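You operate a simulated robot arm through the tools that you are given. There is no shell and no other tool. Be economical: measure what you need, move in short steps, check, and stop when the job is done.

The job below is to be done with a simulated robot arm. You get a single attempt, and the scene is never put back.

Task
Click-test the peak knob and put it in the tray that the display calls for.
Fine: latch it on the peg, sweep there and back; GOOD goes to PASS, else to REDO.

The check looks at the end state, three seconds after you hand in, the way a careful person would. Anything else that was tipped, shoved, dropped, spilled or broken makes it a failure.

Robot
A 7-joint arm with a two-finger parallel gripper, fixed in place. Base frame: the origin is at the foot of the arm, x ahead of it, y to its left, z up; the work surface is at about z = 0. Readings come in mm, rad, newtons and seconds.
With the tool pointing down near the work surface it reaches from about 220 to 580 mm from the base axis. Its first joint turns from -1.152 to 1.152 rad. Payload 2.5 kg.
The tool frame sits at the grasp point between the pads (the TCP): z along the fingers, y along the line on which they close. The tips reach 23 mm beyond it. Largest opening 94 mm; finger width 38, thickness 10; the body of the gripper, 54 by 96 mm, starts 39 mm behind the TCP.
Orientation is that of the tool frame in the base frame, as [roll, pitch, yaw] about the fixed x, y, z axes, in that order (R = Rz(yaw) Ry(pitch) Rx(roll)). With the fingers straight down and closing along the base's y, the tool's x points along the base's -x, its y along +y and its z along -z.

Tools
- The arm moves only by the tool jog_arm. Its argument "increments" is a list of rows, each a list of 3 entries, a list of its own where there are three numbers: the shift along the base's x, y, z in cm, then the turn, a rotation vector about the base's x, y, z in degrees, then the finger opening in cm, from 0 to 9.4. In form: [[[dx, dy, dz], [rx, ry, rz], claw], ...]. A call has 1 to 12 rows; each row is the pose to reach, as a shift and turn from the pose commanded when the call began. Each row takes 0.2 s and may step no farther than 50 mm and 0.15 rad from the row before; otherwise, or with a gripper value out of range, the whole call is refused. A pose out of reach is approached as far as the arm can. The call stops where the force on the tool passes 60 N (or 10 N more than at its start, if that is more) or the arm is blocked; 0.2 s more then pass. Each finger travels about 108 mm/s and halts on what it meets, pressing with about 32 N; the grip force reading is that of the motor and also rises with nothing between the fingers. The clock runs only during rows and for 0.2 s after the last one: add rows that repeat a pose to give the fingers time. The reply holds the time, the measured pose of the TCP, the force on the tool along the base axes, the opening and the grip force, in the units named above and with some noise, with the torque about the TCP (base axes, N m) and any sound that the robot's microphone picked up, and new pictures: "pictures" is both (left out), scene, wrist or none.
- Cameras (640 x 400 px; columns grow to the right, rows downward): "scene" is fixed at [104.5, -405.7, 525.9]; the picture's right is [0.91, -0.41, 0.00], its down [-0.27, -0.59, -0.76] and it looks along [0.31, 0.69, -0.65] (base axes); focal length 214 px, centre (320, 200). "wrist" rides on the gripper at [86, 16, -74] in the tool frame; the picture's right is [-0.18, 0.98, 0.00], its down [-0.58, -0.11, -0.81] and it looks along [-0.79, -0.15, 0.59] (tool axes); focal length 243 px, centre (320, 200). There is no depth. A picture from a camera that has moved, and an enlarged one, comes with that camera's place and axes in the base frame and with its lens. The place of the scene camera against the robot may be out by one fixed shift of up to 12 mm in any direction.
- inspect(camera, box): a new picture of the part [left, top, right, bottom] of that camera's present view, enlarged. No time passes.
- sign_off(): hands the job in; it is judged then, once.

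Go step by step. Nothing tells you positions but the pictures and the camera data: compare them with the known pose of the tool, close in by small moves and look again before you grip or let go. The budget is 120 turns and 200 pictures, counting those below and the enlarged ones. Unless the task says otherwise, let go and move clear before handing in, and close with one line.

The tools are called after "Request:" as name(argument=value, ...) on one line, values as JSON. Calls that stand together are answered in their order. jog_arm: Moves the arm, as the interface text tells. Its arguments: {"type":"object","properties":{"increments":{"type":"array","items":{"type":"array"}},"pictures":{"type":"string","enum":["both","scene","wrist","none"]}},"required":["increments"]} The other tools are called the same way: inspect (camera, box) takes an enlarged picture of a part of a camera's view; sign_off () hands the job in.

At the start:

```text
t: 0.0
ee_pos: [343.2, 143.2, 396.8]
ee_rot: [3.141, -0.001, 3.141]
contact_force: [-0.1, 0.3, -1.1]
moment: [-0.02, 0.0, 0.02]
gripper_width: 94.0
finger_force: 0.1
```

scene: 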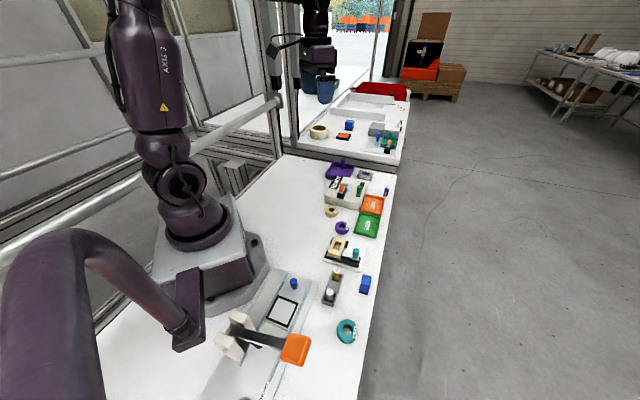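
wrist: 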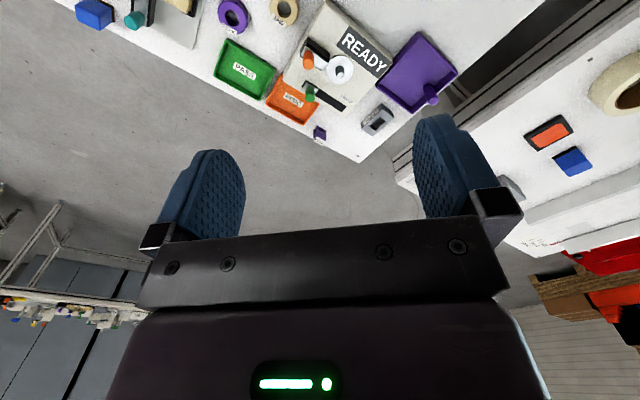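

I see a test station (READY display, white dial/peg, sliders), green PASS and orange REDO trays, and several knob-like objects. I'll enlarge both views to identify the peak knob.

Request:
inspect(camera="scene", box=[300, 150, 410, 240])

Request:
inspect(camera="wrist", box=[200, 0, 480, 175])

Request:
inspect(camera="scene", box=[200, 220, 400, 380])

```text
4.44 times, centred on (355, 195) of scene
camera zoom: at [104.5, -405.7, 525.9], right [0.91, -0.41, 0.0], down [-0.27, -0.59, -0.76], along [0.31, 0.69, -0.65], focal length 953 px, centre (164, 222)
```

zoom: 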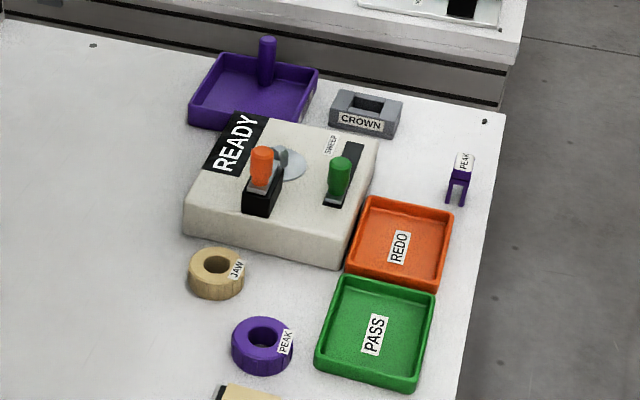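

```text
2.29 times, centred on (340, 88) of wrist
camera zoom: at [256.3, 159.1, 471.2], right [0.18, 0.98, 0.0], down [0.58, -0.11, 0.81], along [0.79, -0.15, -0.59], focal length 555 px, centre (274, 457)
```

zoom: 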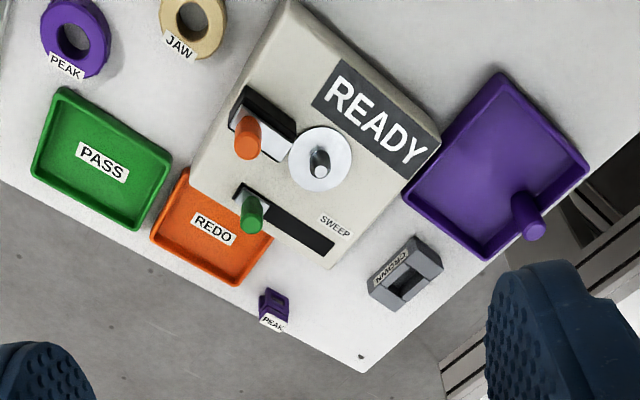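

```text
2.50 times, centred on (300, 300) of scene
camera zoom: at [104.5, -405.7, 525.9], right [0.91, -0.41, 0.0], down [-0.27, -0.59, -0.76], along [0.31, 0.69, -0.65], focal length 536 px, centre (370, -50)
```

zoom: 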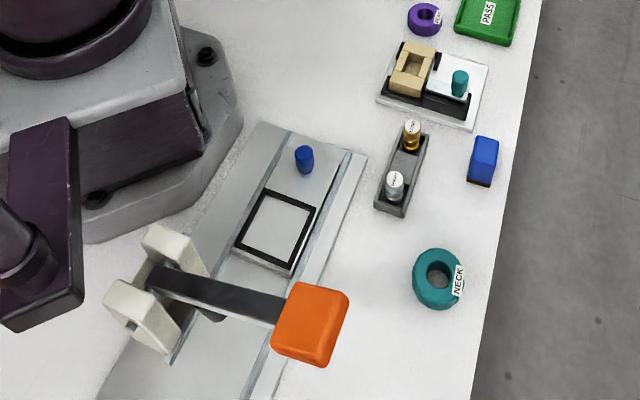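

The purple PEAK ring knob is around (364, 2), the tester's peg around (460, 155), with an orange latch slider and a green SWEEP slider. I'll move above the ring for a closer look.

Request:
jog_arm(increments=[[[0.3, -2.5, -4], [0, 0, 0], 9.4], [[0.6, -5, -8], [0, 0, 0], 9.4], [[1, -7.5, -12], [0, 0, 0], 9.4], [[1.5, -10, -16], [0, 0, 0], 9.4], [[2, -12.5, -20], [0, 0, 0], 9.4], [[2, -14, -22], [0, 0, 0], 9.4], [[2, -14, -22], [0, 0, 0], 9.4]])

```text
t: 1.6
ee_pos: [364.6, 4.1, 175.9]
ee_rot: [-3.141, 0.0, 3.141]
contact_force: [0.7, 0.0, -0.6]
moment: [-0.03, -0.02, -0.01]
gripper_width: 94.0
finger_force: 0.1
camera wrist: at [276.2, 19.1, 250.7], right [0.18, 0.98, 0.0], down [0.58, -0.11, 0.81], along [0.79, -0.15, -0.59], focal length 243 px, centre (320, 200)
```

scene: 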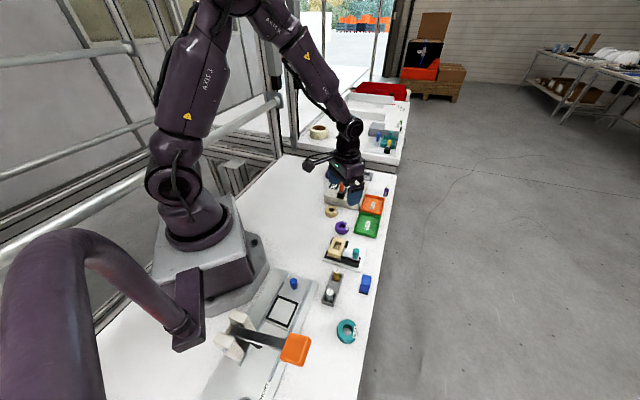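
wrist: 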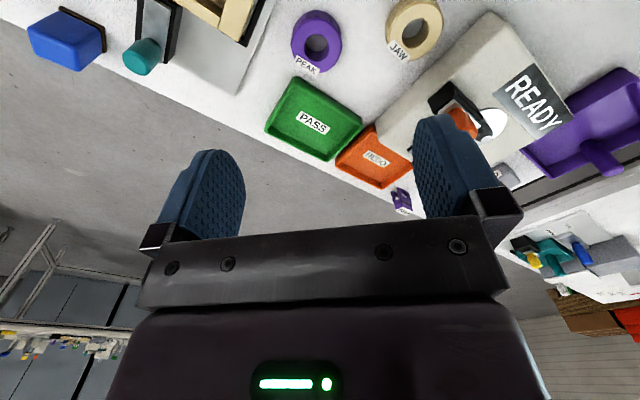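

Ring is near (361, 2). Now a closer view of the tester before picking anything up.

Request:
jog_arm(increments=[[[1.5, 4, 1], [0, 0, 0], 9.4], [[3, 8, 2], [0, 0, 0], 9.4], [[5, 12, 3], [0, 0, 0], 9.4], [[6.5, 14.6, 4], [0, 0, 0], 9.4], [[6.5, 14.6, 4], [0, 0, 0], 9.4]], pictures="wrist")

Request:
inspect(camera="wrist", box=[200, 0, 480, 175])

```text
t: 2.8
ee_pos: [428.5, 150.9, 216.8]
ee_rot: [3.14, 0.0, -3.141]
contact_force: [-0.2, -0.8, 0.7]
moment: [0.0, 0.01, 0.0]
gripper_width: 94.1
finger_force: 0.1
camera wrist: at [341.1, 166.6, 291.7], right [0.18, 0.98, 0.0], down [0.58, -0.11, 0.81], along [0.79, -0.15, -0.59], focal length 243 px, centre (320, 200)
```

wrist: 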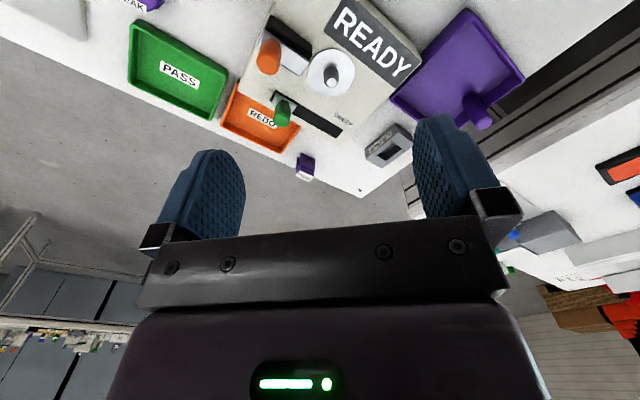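

```text
2.29 times, centred on (340, 88) of wrist
camera zoom: at [341.1, 166.6, 291.7], right [0.18, 0.98, 0.0], down [0.58, -0.11, 0.81], along [0.79, -0.15, -0.59], focal length 555 px, centre (274, 457)
```

zoom: 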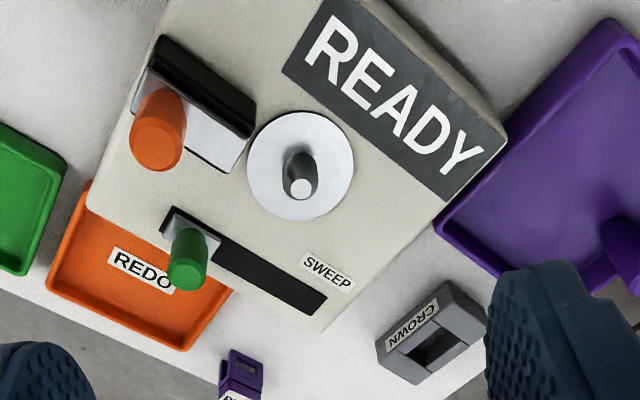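

I need a clearer look at the latch from the other side.

Request:
inspect(camera="scene", box=[322, 160, 392, 210])

Request:
inspect(camera="wrist", box=[240, 10, 360, 85])

```text
8.00 times, centred on (357, 185) of scene
camera zoom: at [104.5, -405.7, 525.9], right [0.91, -0.41, 0.0], down [-0.27, -0.59, -0.76], along [0.31, 0.69, -0.65], focal length 1716 px, centre (24, 320)
```

zoom: 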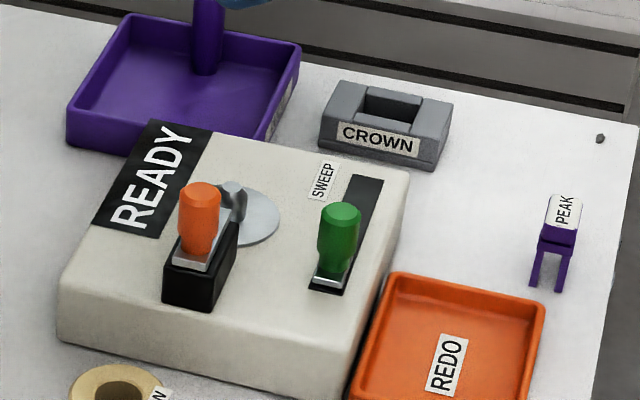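

```text
5.33 times, centred on (300, 48) of wrist
camera zoom: at [341.1, 166.6, 291.7], right [0.18, 0.98, 0.0], down [0.58, -0.11, 0.81], along [0.79, -0.15, -0.59], focal length 1294 px, centre (427, 1013)
```

zoom: 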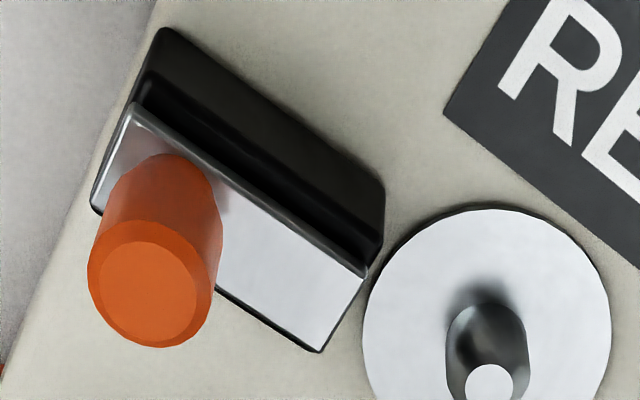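

Layout: peg at about (467, 155), peg top z≈53. The latch slides at ~45° toward the peg, and SWEEP runs parallel to it. Next I go back above the knob, lower.

Request:
jog_arm(increments=[[[-1.5, -4, 0], [0, 0, 0], 9.4], [[-3, -8, -1], [0, 0, 0], 9.4], [[-5, -12, -4], [0, 0, 0], 9.4], [[-6.75, -14.9, -8], [0, 0, 0], 7.5], [[-6.75, -14.9, -12], [0, 0, 0], 7], [[-6.75, -14.9, -12], [0, 0, 0], 7]], pictures="wrist")

Request:
inspect(camera="wrist", box=[240, 20, 400, 120])

```text
refused: row 3 steps farther than a row can; nothing moved
```

```text
4.00 times, centred on (320, 70) of wrist
camera zoom: at [341.1, 166.6, 291.7], right [0.18, 0.98, 0.0], down [0.58, -0.11, 0.81], along [0.79, -0.15, -0.59], focal length 970 px, centre (320, 720)
```

zoom: 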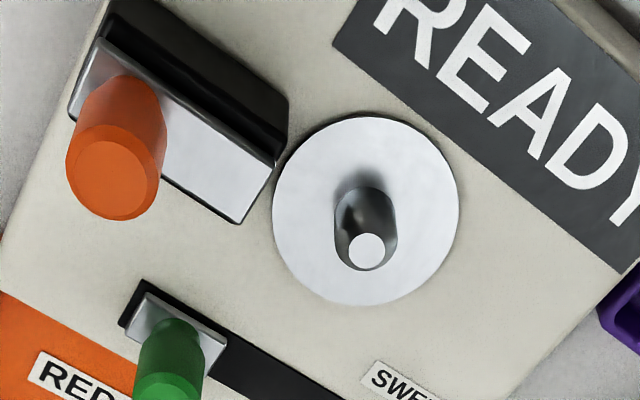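

The peg is a plain chamfered cylinder, so no keying. Going to the knob with smaller steps.

Request:
jog_arm(increments=[[[-1.5, -4, 0], [0, 0, 0], 9.4], [[-3, -8, -1], [0, 0, 0], 9.4], [[-4.5, -11, -4], [0, 0, 0], 9.4], [[-6, -13.5, -7.5], [0, 0, 0], 7.5], [[-6.75, -14.9, -12], [0, 0, 0], 7], [[-6.75, -14.9, -12], [0, 0, 0], 7]], pictures="wrist")

Request:
inspect(camera="wrist", box=[240, 20, 400, 120])

```text
t: 4.2
ee_pos: [360.9, 1.6, 95.7]
ee_rot: [-3.141, 0.001, 3.141]
contact_force: [0.8, 0.2, -0.3]
moment: [0.01, -0.02, -0.01]
gripper_width: 70.1
finger_force: 0.1
camera wrist: at [273.4, 17.2, 170.3], right [0.18, 0.98, 0.0], down [0.58, -0.11, 0.81], along [0.79, -0.15, -0.59], focal length 243 px, centre (320, 200)
```

wrist: 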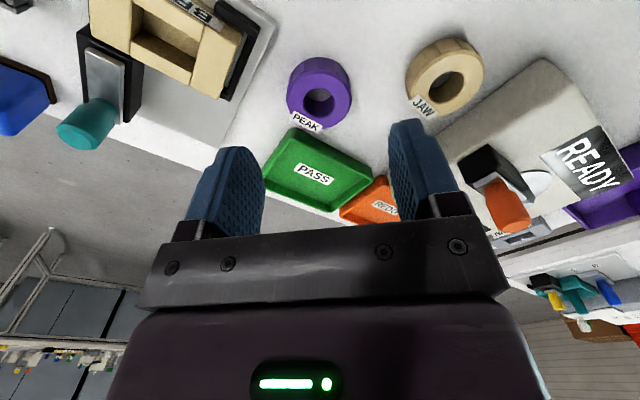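

```text
4.00 times, centred on (320, 70) of wrist
camera zoom: at [273.4, 17.2, 170.3], right [0.18, 0.98, 0.0], down [0.58, -0.11, 0.81], along [0.79, -0.15, -0.59], focal length 970 px, centre (320, 720)
```

zoom: 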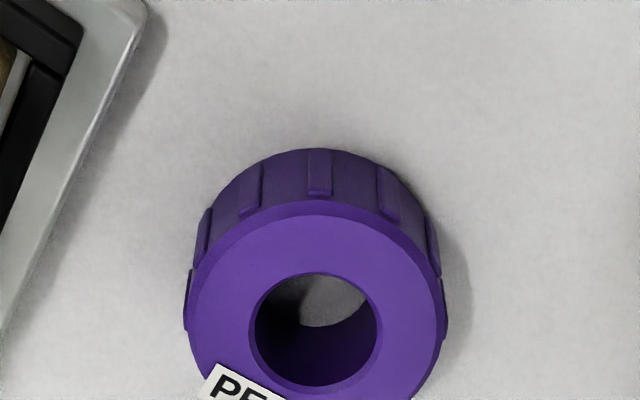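

Knob centre ≈ (361.5, -0.5), height ~25 mm. Descend partway and check.

Request:
jog_arm(increments=[[[0.05, -0.2, -2.5], [0, 0, 0], 7], [[0.05, -0.2, -4.0], [0, 0, 0], 7], [[0.05, -0.2, -4.0], [0, 0, 0], 7]])

Request:
inspect(camera="scene", box=[300, 180, 380, 240])

```text
t: 5.0
ee_pos: [361.5, -1.6, 56.5]
ee_rot: [-3.141, 0.0, 3.141]
contact_force: [0.6, 0.5, -0.7]
moment: [-0.02, 0.02, 0.02]
gripper_width: 70.0
finger_force: 0.1
camera wrist: at [274.7, 14.3, 131.0], right [0.18, 0.98, 0.0], down [0.58, -0.11, 0.81], along [0.79, -0.15, -0.59], focal length 243 px, centre (320, 200)
```

scene: 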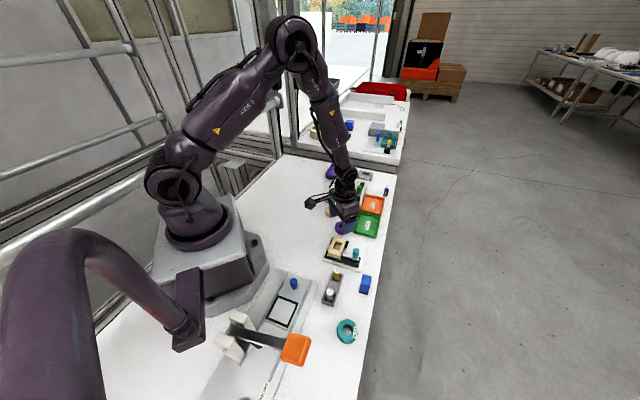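
wrist: 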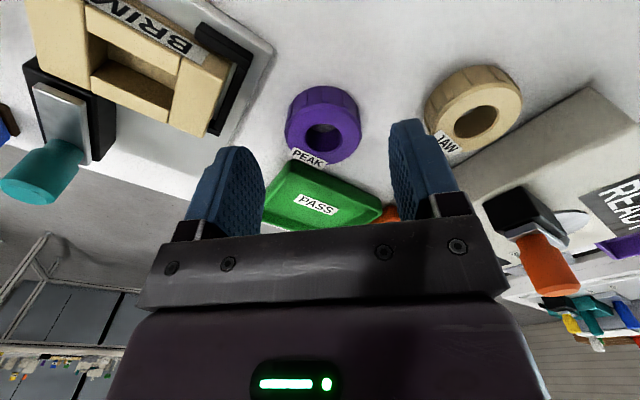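

```text
6.67 times, centred on (340, 210) of scene
camera zoom: at [104.5, -405.7, 525.9], right [0.91, -0.41, 0.0], down [-0.27, -0.59, -0.76], along [0.31, 0.69, -0.65], focal length 1430 px, centre (187, 133)
```

zoom: 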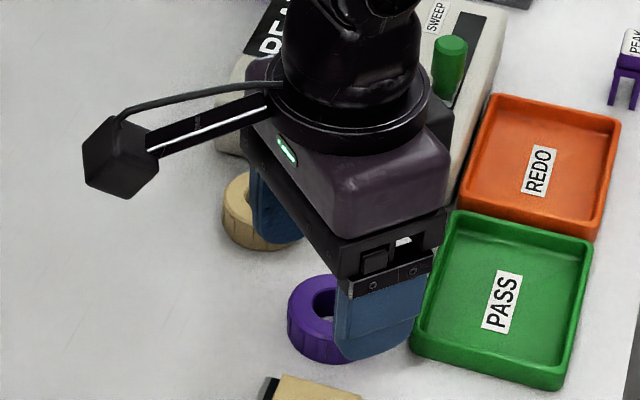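

Aligned. Descend and close on the knob.

Request:
jog_arm(increments=[[[0, 0.1, -1.3], [0, 0, 0], 7], [[0, 0.1, -2.6], [0, 0, 0], 7], [[0, 0.1, -2.6], [0, 0, 0], 7], [[0, 0.1, -2.6], [0, 0, 0], 4], [[0, 0.1, -2.6], [0, 0, 0], 3.5], [[0, 0.1, -2.6], [0, 0, 0], 3.5]])

```text
t: 6.4
ee_pos: [361.0, -1.4, 30.1]
ee_rot: [3.141, -0.001, 3.141]
contact_force: [0.7, 1.4, 4.2]
moment: [0.03, -0.1, -0.05]
gripper_width: 41.3
finger_force: 32.1
camera wrist: at [274.1, 15.2, 105.1], right [0.18, 0.98, 0.0], down [0.58, -0.11, 0.81], along [0.79, -0.15, -0.59], focal length 243 px, centre (320, 200)
```

scene: 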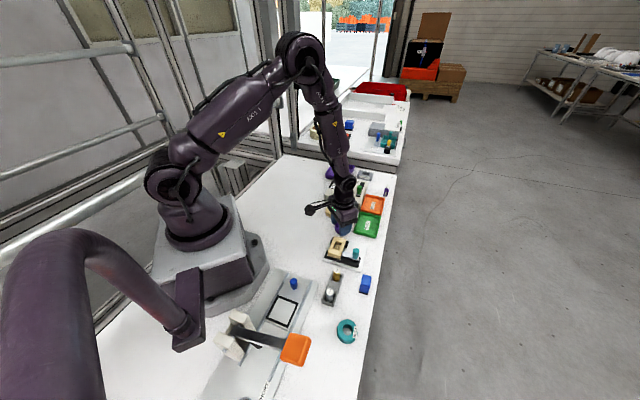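
wrist: 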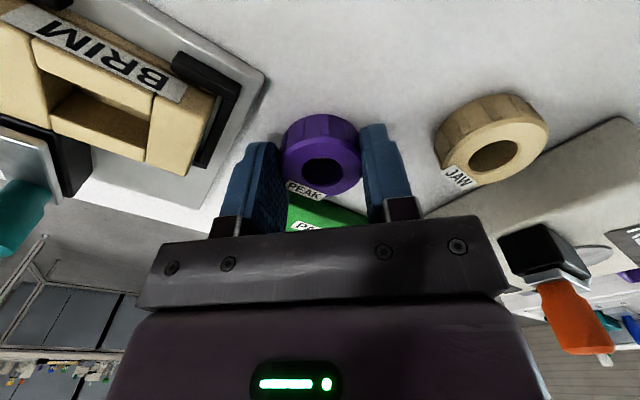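

Knob gripped (41.3 mm). Lift it.

Request:
jog_arm(increments=[[[0, 0, 2], [0, 0, 0], 3.5], [[0, 0, 5], [0, 0, 0], 3.5], [[0, 0, 9], [0, 0, 0], 3.5], [[0, 0, 12.5], [0, 0, 0], 3.5], [[0, 0, 12.5], [0, 0, 0], 3.5]], pictures="wrist")

```text
t: 7.6
ee_pos: [361.7, 0.1, 156.0]
ee_rot: [3.141, -0.001, -3.141]
contact_force: [-0.3, 1.1, -0.6]
moment: [-0.04, 0.02, -0.02]
gripper_width: 41.3
finger_force: 31.7
camera wrist: at [273.8, 14.4, 231.2], right [0.18, 0.98, 0.0], down [0.58, -0.11, 0.81], along [0.79, -0.15, -0.59], focal length 243 px, centre (320, 200)
```

wrist: 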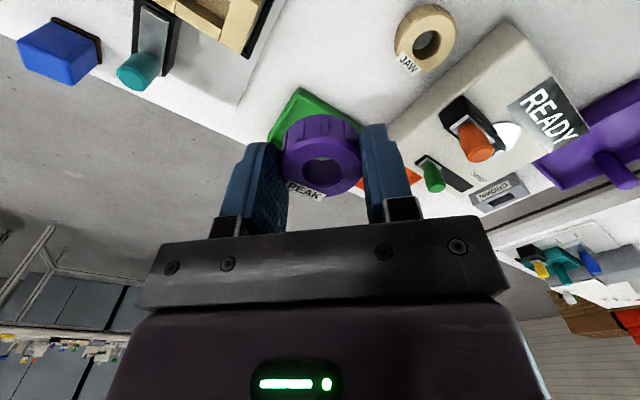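

Knob holds. Moving above the peg at (466.5, 155) while turning 45° so the fingers sit clear of the latch.

Request:
jog_arm(increments=[[[1.5, 2.5, 0], [0, 0, 7.5], 3.5], [[3, 5, 0], [0, 0, 15], 3.5], [[5, 7.5, 0], [0, 0, 22.5], 3.5], [[7, 10, 0], [0, 0, 30], 3.5], [[8.8, 12.8, 0], [0, 0, 37.5], 3.5], [[10.5, 15.5, 0], [0, 0, 45], 3.5], [[10.5, 15.5, 0], [0, 0, 45], 3.5]])

Request:
inspect(camera="wrist", box=[220, 20, 420, 145])

```text
t: 9.2
ee_pos: [467.0, 154.3, 156.0]
ee_rot: [3.142, 0.001, -2.356]
contact_force: [0.2, 0.6, 0.0]
moment: [0.0, -0.05, -0.01]
gripper_width: 41.2
finger_force: 31.9
camera wrist: at [394.3, 104.1, 229.9], right [-0.57, 0.82, 0.0], down [0.49, 0.34, 0.81], along [0.66, 0.46, -0.59], focal length 243 px, centre (320, 200)
```

scene: 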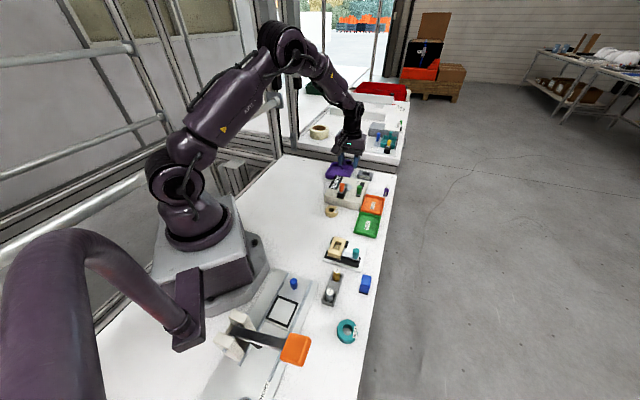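
wrist: 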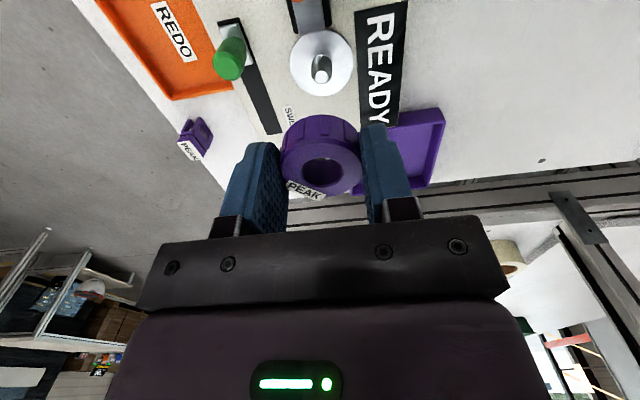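

```text
3.20 times, centred on (320, 82) of wrist
camera zoom: at [394.3, 104.1, 229.9], right [-0.57, 0.82, 0.0], down [0.49, 0.34, 0.81], along [0.66, 0.46, -0.59], focal length 776 px, centre (320, 576)
```

zoom: 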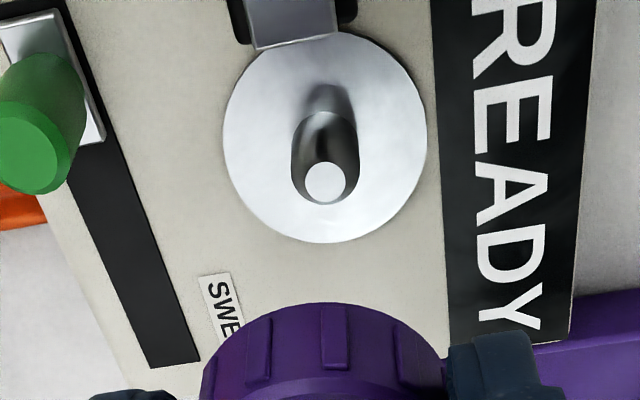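

Peg is confirmed at (466.8, 155, base z≈32.5). Checking the knob's exact offset in the fingers.

Request:
inspect(camera="wrist", box=[240, 110, 400, 210])

```text
4.00 times, centred on (320, 160) of wrist
camera zoom: at [394.3, 104.1, 229.9], right [-0.57, 0.82, 0.0], down [0.49, 0.34, 0.81], along [0.66, 0.46, -0.59], focal length 970 px, centre (320, 360)
```

zoom: 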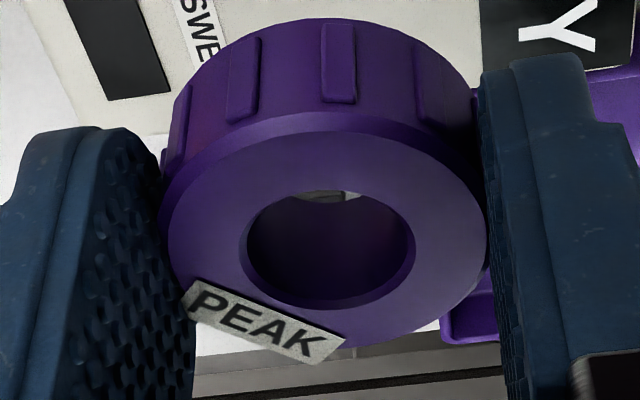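

Knob hole and peg line up within about 1 mm. Descend to just above the peg tip and look.

Request:
jog_arm(increments=[[[0, 0, -3], [0, 0, 45], 3.5], [[0, 0, -6], [0, 0, 45], 3.5], [[0, 0, -6.5], [0, 0, 45], 3.5]])

```text
refused: row 1 steps farther than a row can; nothing moved
```

Turn is relative to the current pose; retry without it.

Request:
jog_arm(increments=[[[0, 0, -3], [0, 0, 0], 3.5], [[0, 0, -6], [0, 0, 0], 3.5], [[0, 0, -6.6], [0, 0, 0], 3.5]], pictures="wrist")

Request:
inspect(camera="scene", box=[315, 150, 395, 210])

Request:
inspect(camera="wrist", box=[240, 90, 400, 190])

```text
t: 10.0
ee_pos: [468.1, 153.2, 89.9]
ee_rot: [3.141, -0.001, -2.355]
contact_force: [0.0, 0.4, -0.4]
moment: [0.02, 0.0, -0.01]
gripper_width: 41.0
finger_force: 32.1
camera wrist: at [393.9, 103.2, 164.0], right [-0.56, 0.83, 0.0], down [0.49, 0.33, 0.81], along [0.67, 0.45, -0.59], focal length 243 px, centre (320, 200)
```

wrist: 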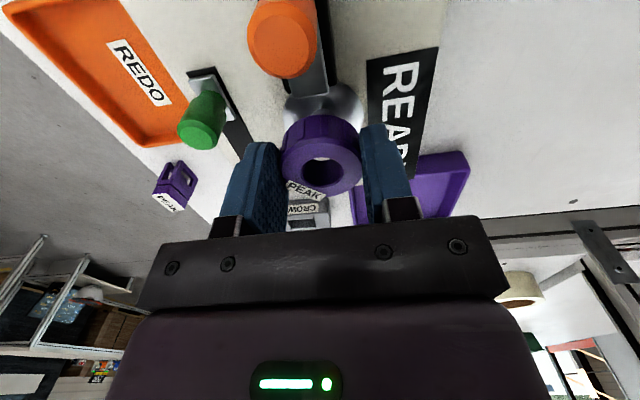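

```text
6.67 times, centred on (355, 180) of scene
camera zoom: at [104.5, -405.7, 525.9], right [0.91, -0.41, 0.0], down [-0.27, -0.59, -0.76], along [0.31, 0.69, -0.65], focal length 1430 px, centre (87, 333)
```

zoom: 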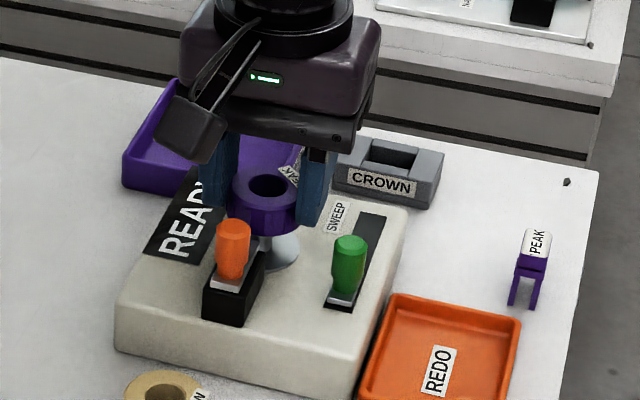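

```text
4.00 times, centred on (320, 140) of wrist
camera zoom: at [393.9, 103.2, 164.0], right [-0.56, 0.83, 0.0], down [0.49, 0.33, 0.81], along [0.67, 0.45, -0.59], focal length 970 px, centre (320, 440)
```

zoom: 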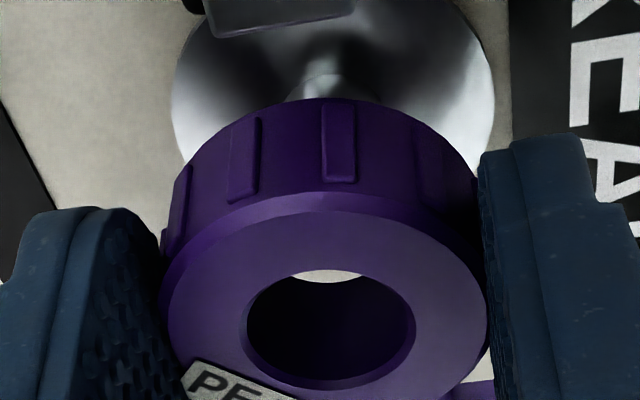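

Aligned; lower the knob onto the peg slowly.

Request:
jog_arm(increments=[[[0, 0, -0.6], [0, 0, 0], 3.5], [[0, 0, -1.2], [0, 0, 0], 3.5], [[0, 0, -1.8], [0, 0, 0], 3.5], [[0, 0, -2.4], [0, 0, 0], 3.5]], pictures="wrist")

Request:
inspect(camera="scene", box=[315, 150, 395, 210])

Request:
inspect(camera="wrist", box=[240, 90, 400, 190])

```text
t: 11.0
ee_pos: [466.7, 154.2, 66.3]
ee_rot: [-3.141, 0.0, -2.355]
contact_force: [-0.6, -0.7, 6.2]
moment: [0.08, -0.06, 0.01]
gripper_width: 41.9
finger_force: 31.7
camera wrist: at [393.4, 104.2, 140.0], right [-0.56, 0.83, 0.0], down [0.49, 0.33, 0.81], along [0.67, 0.46, -0.59], focal length 243 px, centre (320, 200)
```

wrist: 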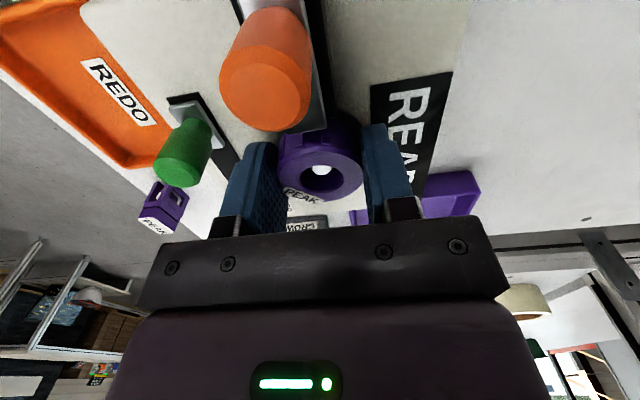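

```text
6.67 times, centred on (355, 180) of scene
camera zoom: at [104.5, -405.8, 525.9], right [0.91, -0.41, 0.0], down [-0.27, -0.59, -0.76], along [0.31, 0.69, -0.65], focal length 1430 px, centre (87, 333)
```

zoom: 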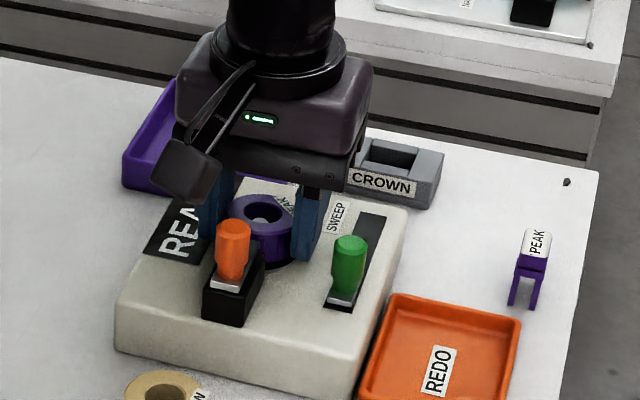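

```text
4.00 times, centred on (320, 140) of wrist
camera zoom: at [393.4, 104.2, 140.0], right [-0.56, 0.83, 0.0], down [0.49, 0.33, 0.81], along [0.67, 0.46, -0.59], focal length 970 px, centre (320, 440)
```

zoom: 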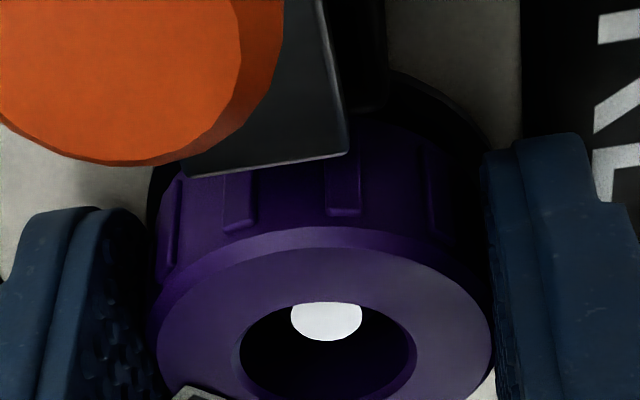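

The peg is in the hole and contact has begun; go down a touch more to seat it.

Request:
jog_arm(increments=[[[0, 0, -0.15], [0, 0, 0], 3.5], [[0, 0, -0.3], [0, 0, 0], 3.5]], pictures="none")

```text
t: 11.6
ee_pos: [467.9, 155.9, 64.4]
ee_rot: [-3.141, 0.005, -2.355]
contact_force: [-4.3, -2.4, 25.7]
moment: [0.32, -0.27, -0.01]
gripper_width: 41.7
finger_force: 32.5
```

Firm contact: seated. Release and rise.

Request:
jog_arm(increments=[[[0, 0, 0.3], [0, 0, 0], 3.9], [[0, 0, 0.3], [0, 0, 0], 5.6], [[0, 0, 0.3], [0, 0, 0], 5.6], [[0, 0, 3], [0, 0, 0], 5.6], [[0, 0, 7], [0, 0, 0], 5.6], [[0, 0, 10], [0, 0, 0], 5.6], [[0, 0, 10], [0, 0, 0], 5.6]], pictures="wrist")

Request:
inspect(camera="scene", box=[315, 150, 395, 210])

Request:
inspect(camera="wrist", box=[200, 0, 440, 150])

```text
t: 13.2
ee_pos: [466.2, 155.2, 161.6]
ee_rot: [-3.14, 0.0, -2.357]
contact_force: [0.1, 0.5, -0.9]
moment: [0.01, -0.02, -0.02]
gripper_width: 56.1
finger_force: 0.0
camera wrist: at [393.5, 104.9, 237.6], right [-0.56, 0.83, 0.0], down [0.49, 0.33, 0.81], along [0.67, 0.46, -0.59], focal length 243 px, centre (320, 200)
```

wrist: 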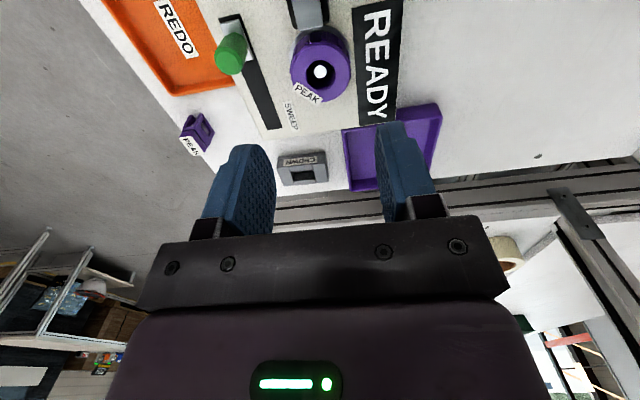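

```text
6.67 times, centred on (355, 180) of scene
camera zoom: at [104.5, -405.7, 525.9], right [0.91, -0.41, 0.0], down [-0.27, -0.59, -0.76], along [0.31, 0.69, -0.65], focal length 1430 px, centre (87, 333)
```

zoom: 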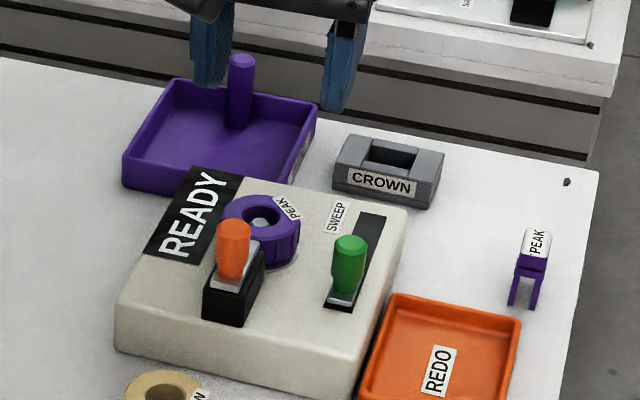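

```text
2.67 times, centred on (320, 75) of wrist
camera zoom: at [393.5, 104.9, 237.6], right [-0.56, 0.83, 0.0], down [0.49, 0.33, 0.81], along [0.67, 0.46, -0.59], focal length 647 px, centre (320, 533)
```

zoom: 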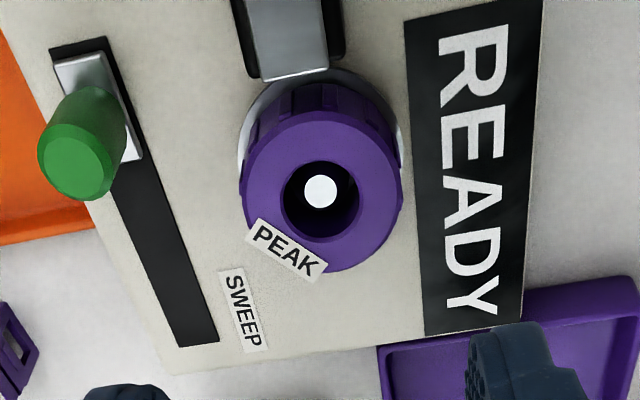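

Knob sits well on the peg. Now to the orange latch handle at about (421, 111), top z≈96: hover above it and check.

Request:
jog_arm(increments=[[[-2.3, -2.2, 0], [0, 0, 0], 5], [[-4.6, -4.4, 0], [0, 0, 0], 4.4], [[-4.6, -4.4, -2], [0, 0, 0], 4.4], [[-4.6, -4.4, -2], [0, 0, 0], 4.4]])

Request:
inspect(camera="scene", box=[315, 150, 395, 210])

Request:
inspect(camera="wrist", box=[200, 0, 440, 150])

```text
t: 14.2
ee_pos: [419.3, 110.9, 141.4]
ee_rot: [-3.141, 0.001, -2.355]
contact_force: [0.0, 0.4, 0.4]
moment: [0.0, -0.03, -0.05]
gripper_width: 44.0
finger_force: 0.0
camera wrist: at [346.1, 59.9, 216.3], right [-0.56, 0.83, 0.0], down [0.49, 0.33, 0.81], along [0.67, 0.46, -0.59], focal length 243 px, centre (320, 200)
```

scene: 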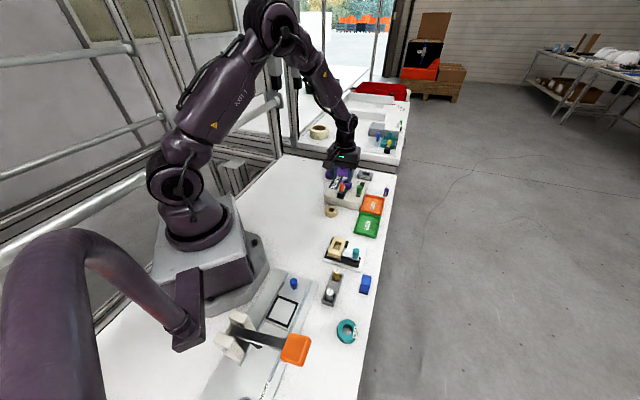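
wrist: 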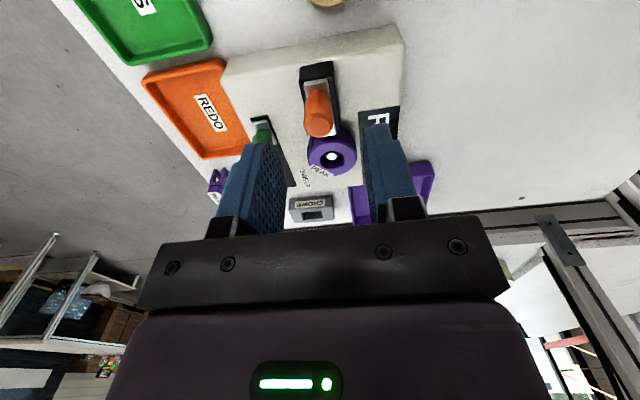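

```text
6.67 times, centred on (355, 180) of scene
camera zoom: at [104.5, -405.7, 525.9], right [0.91, -0.41, 0.0], down [-0.27, -0.59, -0.76], along [0.31, 0.69, -0.65], focal length 1430 px, centre (87, 333)
```

zoom: 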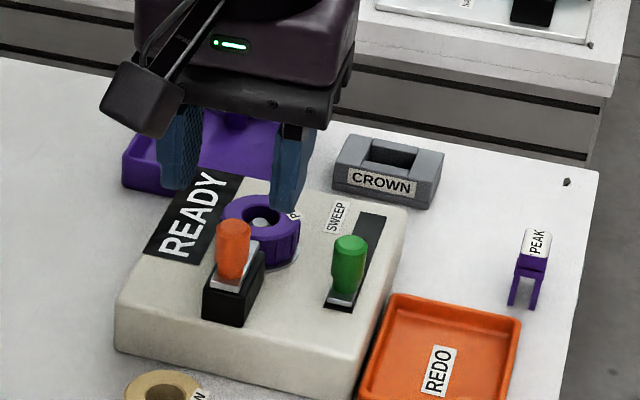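

```text
2.67 times, centred on (320, 75) of wrist
camera zoom: at [346.1, 59.9, 216.3], right [-0.56, 0.83, 0.0], down [0.49, 0.33, 0.81], along [0.67, 0.46, -0.59], focal length 647 px, centre (320, 533)
```

zoom: 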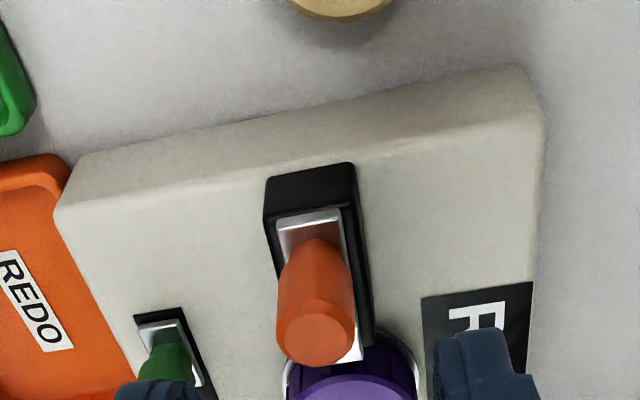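

Handle is centred under the TCP. Descend around it and close.

Request:
jog_arm(increments=[[[0, 0, -2.5], [0, 0, 0], 4.4], [[0, 0, -4.6], [0, 0, 0], 4.4], [[0, 0, -4.6], [0, 0, 0], 4.4], [[0, 0, -4.6], [0, 0, 0], 2.4], [[0, 0, -4.6], [0, 0, 0], 1.0], [[0, 0, -4.6], [0, 0, 0], 1.0]], pictures="wrist")

Request:
inspect(camera="scene", box=[315, 150, 395, 210])

```text
t: 15.6
ee_pos: [419.9, 109.8, 96.7]
ee_rot: [-3.14, 0.001, -2.358]
contact_force: [9.5, -5.2, -7.3]
moment: [0.3, -0.31, -0.05]
gripper_width: 16.8
finger_force: 45.5
camera wrist: at [347.4, 59.6, 170.7], right [-0.56, 0.83, 0.0], down [0.49, 0.33, 0.81], along [0.67, 0.45, -0.59], focal length 243 px, centre (320, 200)
```

wrist: 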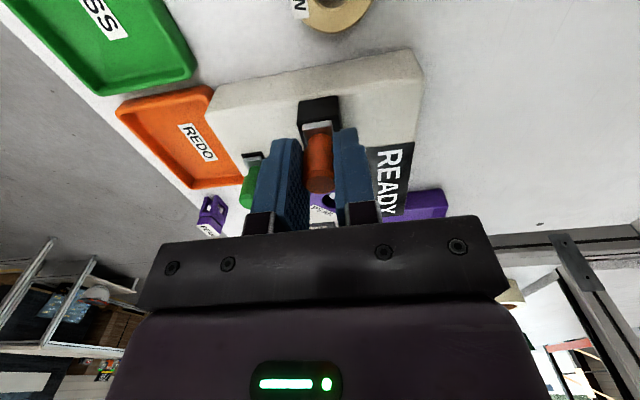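

```text
6.67 times, centred on (355, 180) of scene
camera zoom: at [104.5, -405.7, 525.9], right [0.91, -0.41, 0.0], down [-0.27, -0.59, -0.76], along [0.31, 0.69, -0.65], focal length 1430 px, centre (87, 333)
```

zoom: 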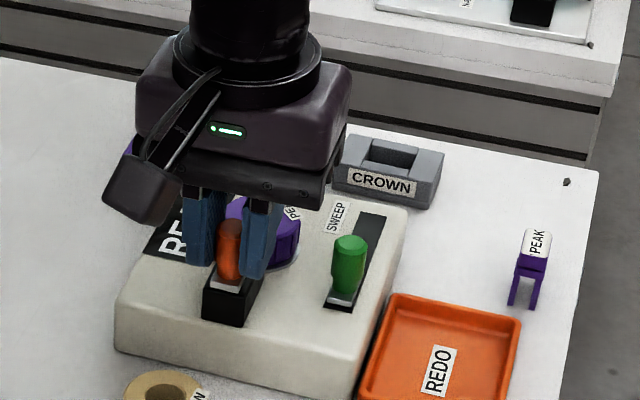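

Handle gripped. Push the latch toward the peg along the 45° line in small steps.

Request:
jog_arm(increments=[[[0.4, 0.32, 0], [0, 0, 0], 1.0], [[0.75, 0.67, 0], [0, 0, 0], 1.0], [[1.1, 1.02, 0], [0, 0, 0], 1.0], [[1.45, 1.37, 0], [0, 0, 0], 1.0]], pictures="none")

Request:
inspect(camera="scene", box=[315, 150, 395, 210])

```text
t: 16.6
ee_pos: [435.1, 122.7, 95.7]
ee_rot: [-3.14, -0.003, -2.357]
contact_force: [7.2, -7.2, -3.4]
moment: [0.03, -0.12, -0.05]
gripper_width: 16.6
finger_force: 44.4
```

```text
6.67 times, centred on (355, 180) of scene
camera zoom: at [104.5, -405.7, 525.9], right [0.91, -0.41, 0.0], down [-0.27, -0.59, -0.76], along [0.31, 0.69, -0.65], focal length 1430 px, centre (87, 333)
```

zoom: 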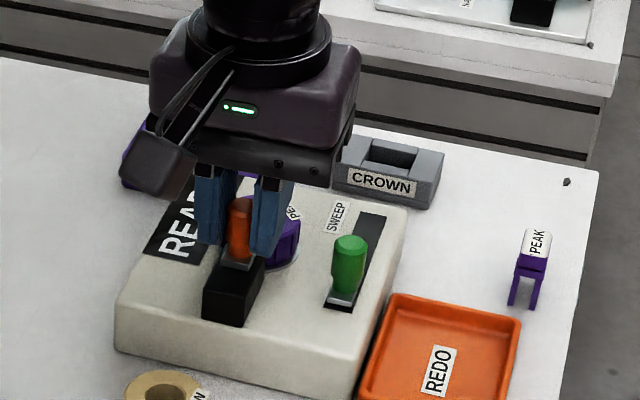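

The latch moves freely. Continue until it stops.

Request:
jog_arm(increments=[[[0.37, 0.33, 0], [0, 0, 0], 1.0], [[0.72, 0.68, 0], [0, 0, 0], 1.0], [[1.07, 1.03, 0], [0, 0, 0], 1.0], [[1.42, 1.38, 0], [0, 0, 0], 1.0]], pictures="wrist")

Request:
inspect(camera="scene", box=[315, 150, 395, 210])

```text
t: 17.6
ee_pos: [445.8, 135.3, 94.6]
ee_rot: [3.138, -0.017, -2.357]
contact_force: [-25.2, -28.5, 5.9]
moment: [-0.26, 0.07, 0.04]
gripper_width: 17.0
finger_force: 45.3
camera wrist: at [373.7, 85.2, 170.8], right [-0.56, 0.83, 0.0], down [0.5, 0.34, 0.8], along [0.66, 0.45, -0.6], focal length 243 px, centre (320, 200)
```

wrist: 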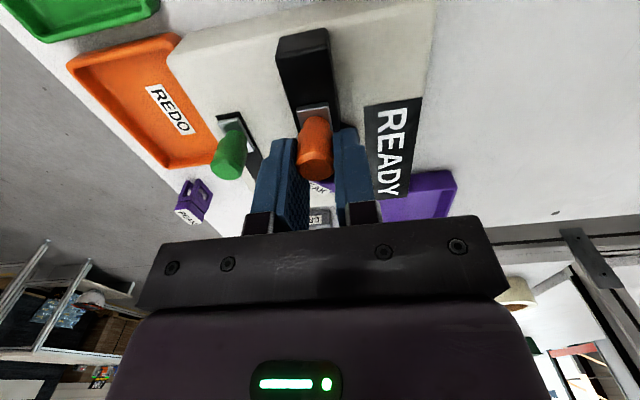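

```text
6.67 times, centred on (355, 180) of scene
camera zoom: at [104.5, -405.8, 525.9], right [0.91, -0.41, 0.0], down [-0.27, -0.59, -0.76], along [0.31, 0.69, -0.65], focal length 1430 px, centre (87, 333)
```

zoom: 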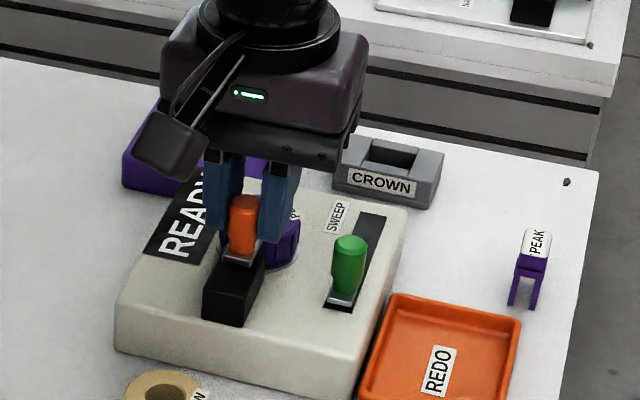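

Latch reached a stop after ~36 mm. Release, rise, and look.

Request:
jog_arm(increments=[[[-0.3, -0.3, 0], [0, 0, 0], 1.0], [[-0.3, -0.3, 0], [0, 0, 0], 3.5], [[-0.3, -0.3, 0], [0, 0, 0], 4.4], [[-0.3, -0.3, 4], [0, 0, 0], 4.4], [[-0.3, -0.3, 7], [0, 0, 0], 4.4], [[-0.3, -0.3, 7], [0, 0, 0], 4.4]], pictures="wrist")

Request:
inspect(camera="scene", box=[315, 150, 395, 210])

Request:
inspect(camera="wrist", box=[200, 0, 440, 150])

```text
t: 19.0
ee_pos: [445.5, 135.4, 166.9]
ee_rot: [-3.139, -0.001, -2.357]
contact_force: [-0.4, 0.4, 1.0]
moment: [0.01, -0.01, 0.02]
gripper_width: 44.2
finger_force: 0.0
camera wrist: at [372.4, 84.5, 241.6], right [-0.56, 0.83, 0.0], down [0.49, 0.33, 0.81], along [0.67, 0.46, -0.59], focal length 243 px, centre (320, 200)
```

wrist: 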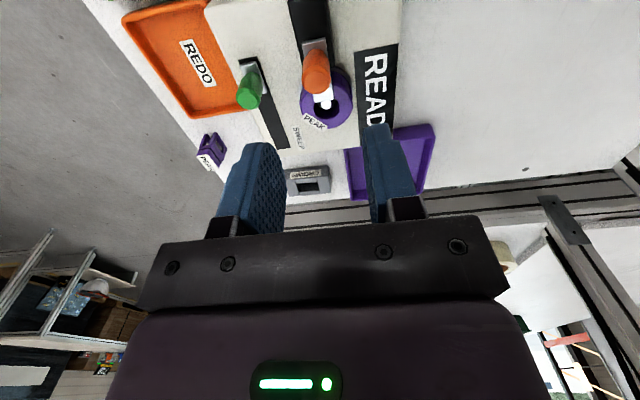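

```text
6.67 times, centred on (355, 180) of scene
camera zoom: at [104.5, -405.7, 525.9], right [0.91, -0.41, 0.0], down [-0.27, -0.59, -0.76], along [0.31, 0.69, -0.65], focal length 1430 px, centre (87, 333)
```

zoom: 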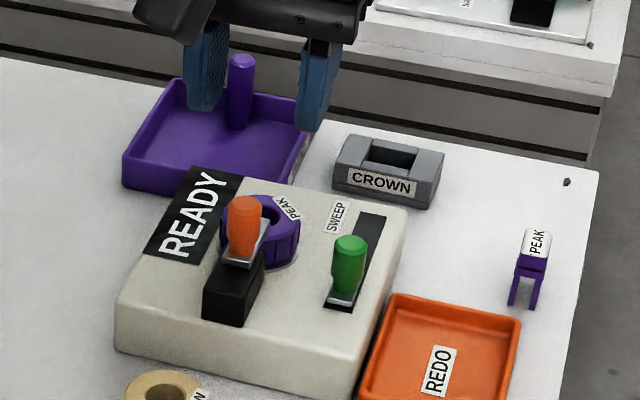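

```text
2.67 times, centred on (320, 75) of wrist
camera zoom: at [372.4, 84.5, 241.6], right [-0.56, 0.83, 0.0], down [0.49, 0.33, 0.81], along [0.67, 0.46, -0.59], focal length 647 px, centre (320, 533)
```

zoom: 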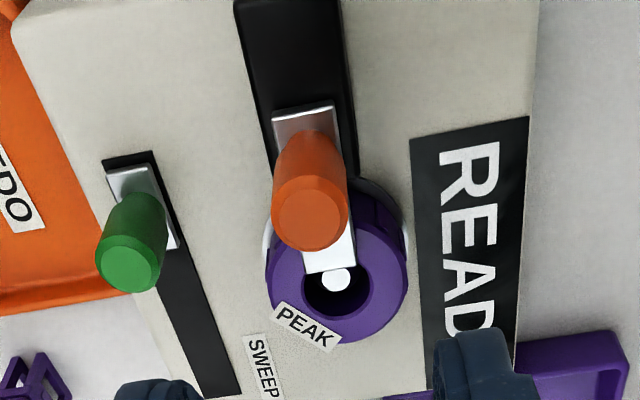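

Latched over the knob. Now the SWEEP handle: top at about (488.5, 98, 69). Hover over it.

Request:
jog_arm(increments=[[[2.2, -1.9, 0], [0, 0, 0], 4.0], [[4.3, -3.75, 0], [0, 0, 0], 3.8], [[4.3, -3.75, -4], [0, 0, 0], 3.8], [[4.3, -3.75, -4], [0, 0, 0], 3.8]], pictures="wrist")

Request:
inspect(camera="wrist", box=[200, 0, 440, 150])

```text
t: 20.0
ee_pos: [489.5, 95.1, 126.8]
ee_rot: [3.142, -0.001, -2.357]
contact_force: [0.6, 0.6, -0.2]
moment: [-0.02, 0.02, -0.01]
gripper_width: 38.0
finger_force: 0.1
camera wrist: at [415.8, 45.8, 201.3], right [-0.56, 0.83, 0.0], down [0.49, 0.33, 0.81], along [0.67, 0.46, -0.59], focal length 243 px, centre (320, 200)
```

wrist: 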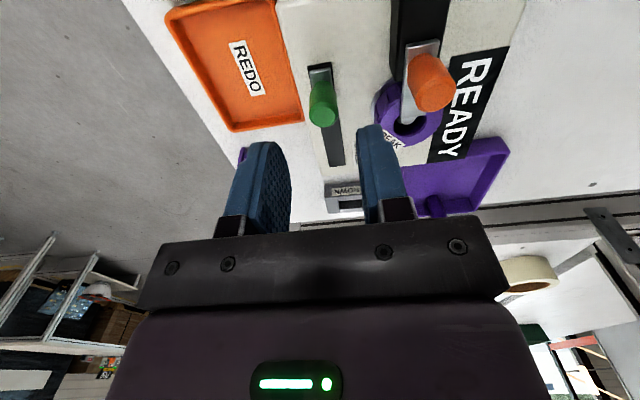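

```text
2.67 times, centred on (320, 75) of wrist
camera zoom: at [415.8, 45.8, 201.3], right [-0.56, 0.83, 0.0], down [0.49, 0.33, 0.81], along [0.67, 0.46, -0.59], focal length 647 px, centre (320, 533)
```

zoom: 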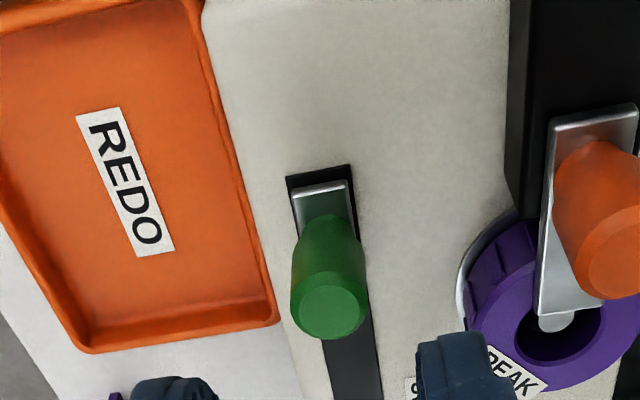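

Aligned. Descend and grip the sweep handle.

Request:
jog_arm(increments=[[[0.15, 0.15, -3], [0, 0, 0], 3.8], [[0.15, 0.15, -5.8], [0, 0, 0], 3.8], [[0.15, 0.15, -5.8], [0, 0, 0], 3.8], [[0.15, 0.15, -5.8], [0, 0, 0], 2.2], [[0.15, 0.15, -5.8], [0, 0, 0], 1.0], [[0.15, 0.15, -5.8], [0, 0, 0], 1.0]], pictures="wrist")

Request:
inspect(camera="scene", box=[315, 150, 395, 210])

```text
t: 21.4
ee_pos: [489.5, 99.6, 67.6]
ee_rot: [3.141, 0.0, -2.355]
contact_force: [-5.4, 5.6, 0.0]
moment: [-0.11, 0.06, -0.02]
gripper_width: 16.5
finger_force: 45.2
camera wrist: at [416.7, 48.8, 143.3], right [-0.57, 0.82, 0.0], down [0.49, 0.33, 0.81], along [0.66, 0.46, -0.59], focal length 243 px, centre (320, 200)
```

wrist: 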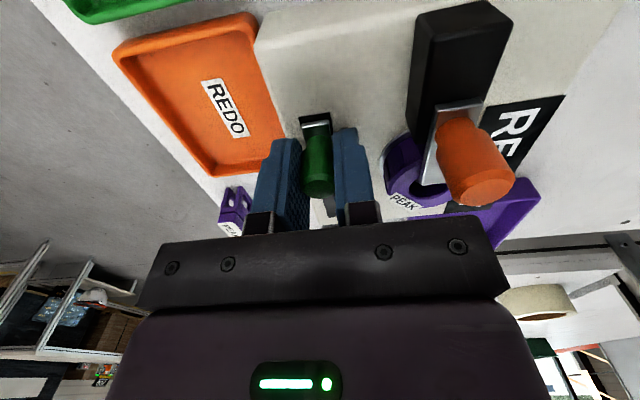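

```text
6.67 times, centred on (355, 180) of scene
camera zoom: at [104.5, -405.7, 525.9], right [0.91, -0.41, 0.0], down [-0.27, -0.59, -0.76], along [0.31, 0.69, -0.65], focal length 1430 px, centre (87, 333)
```

zoom: 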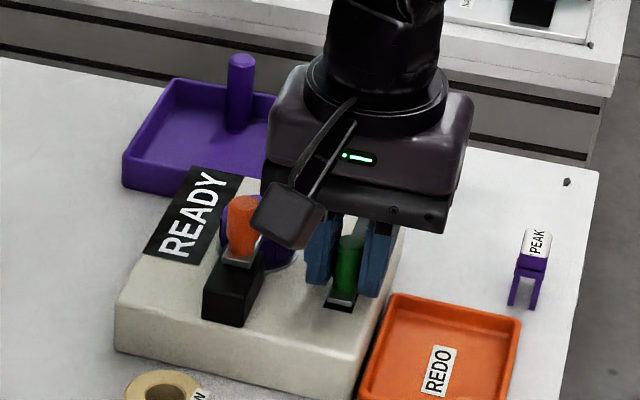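

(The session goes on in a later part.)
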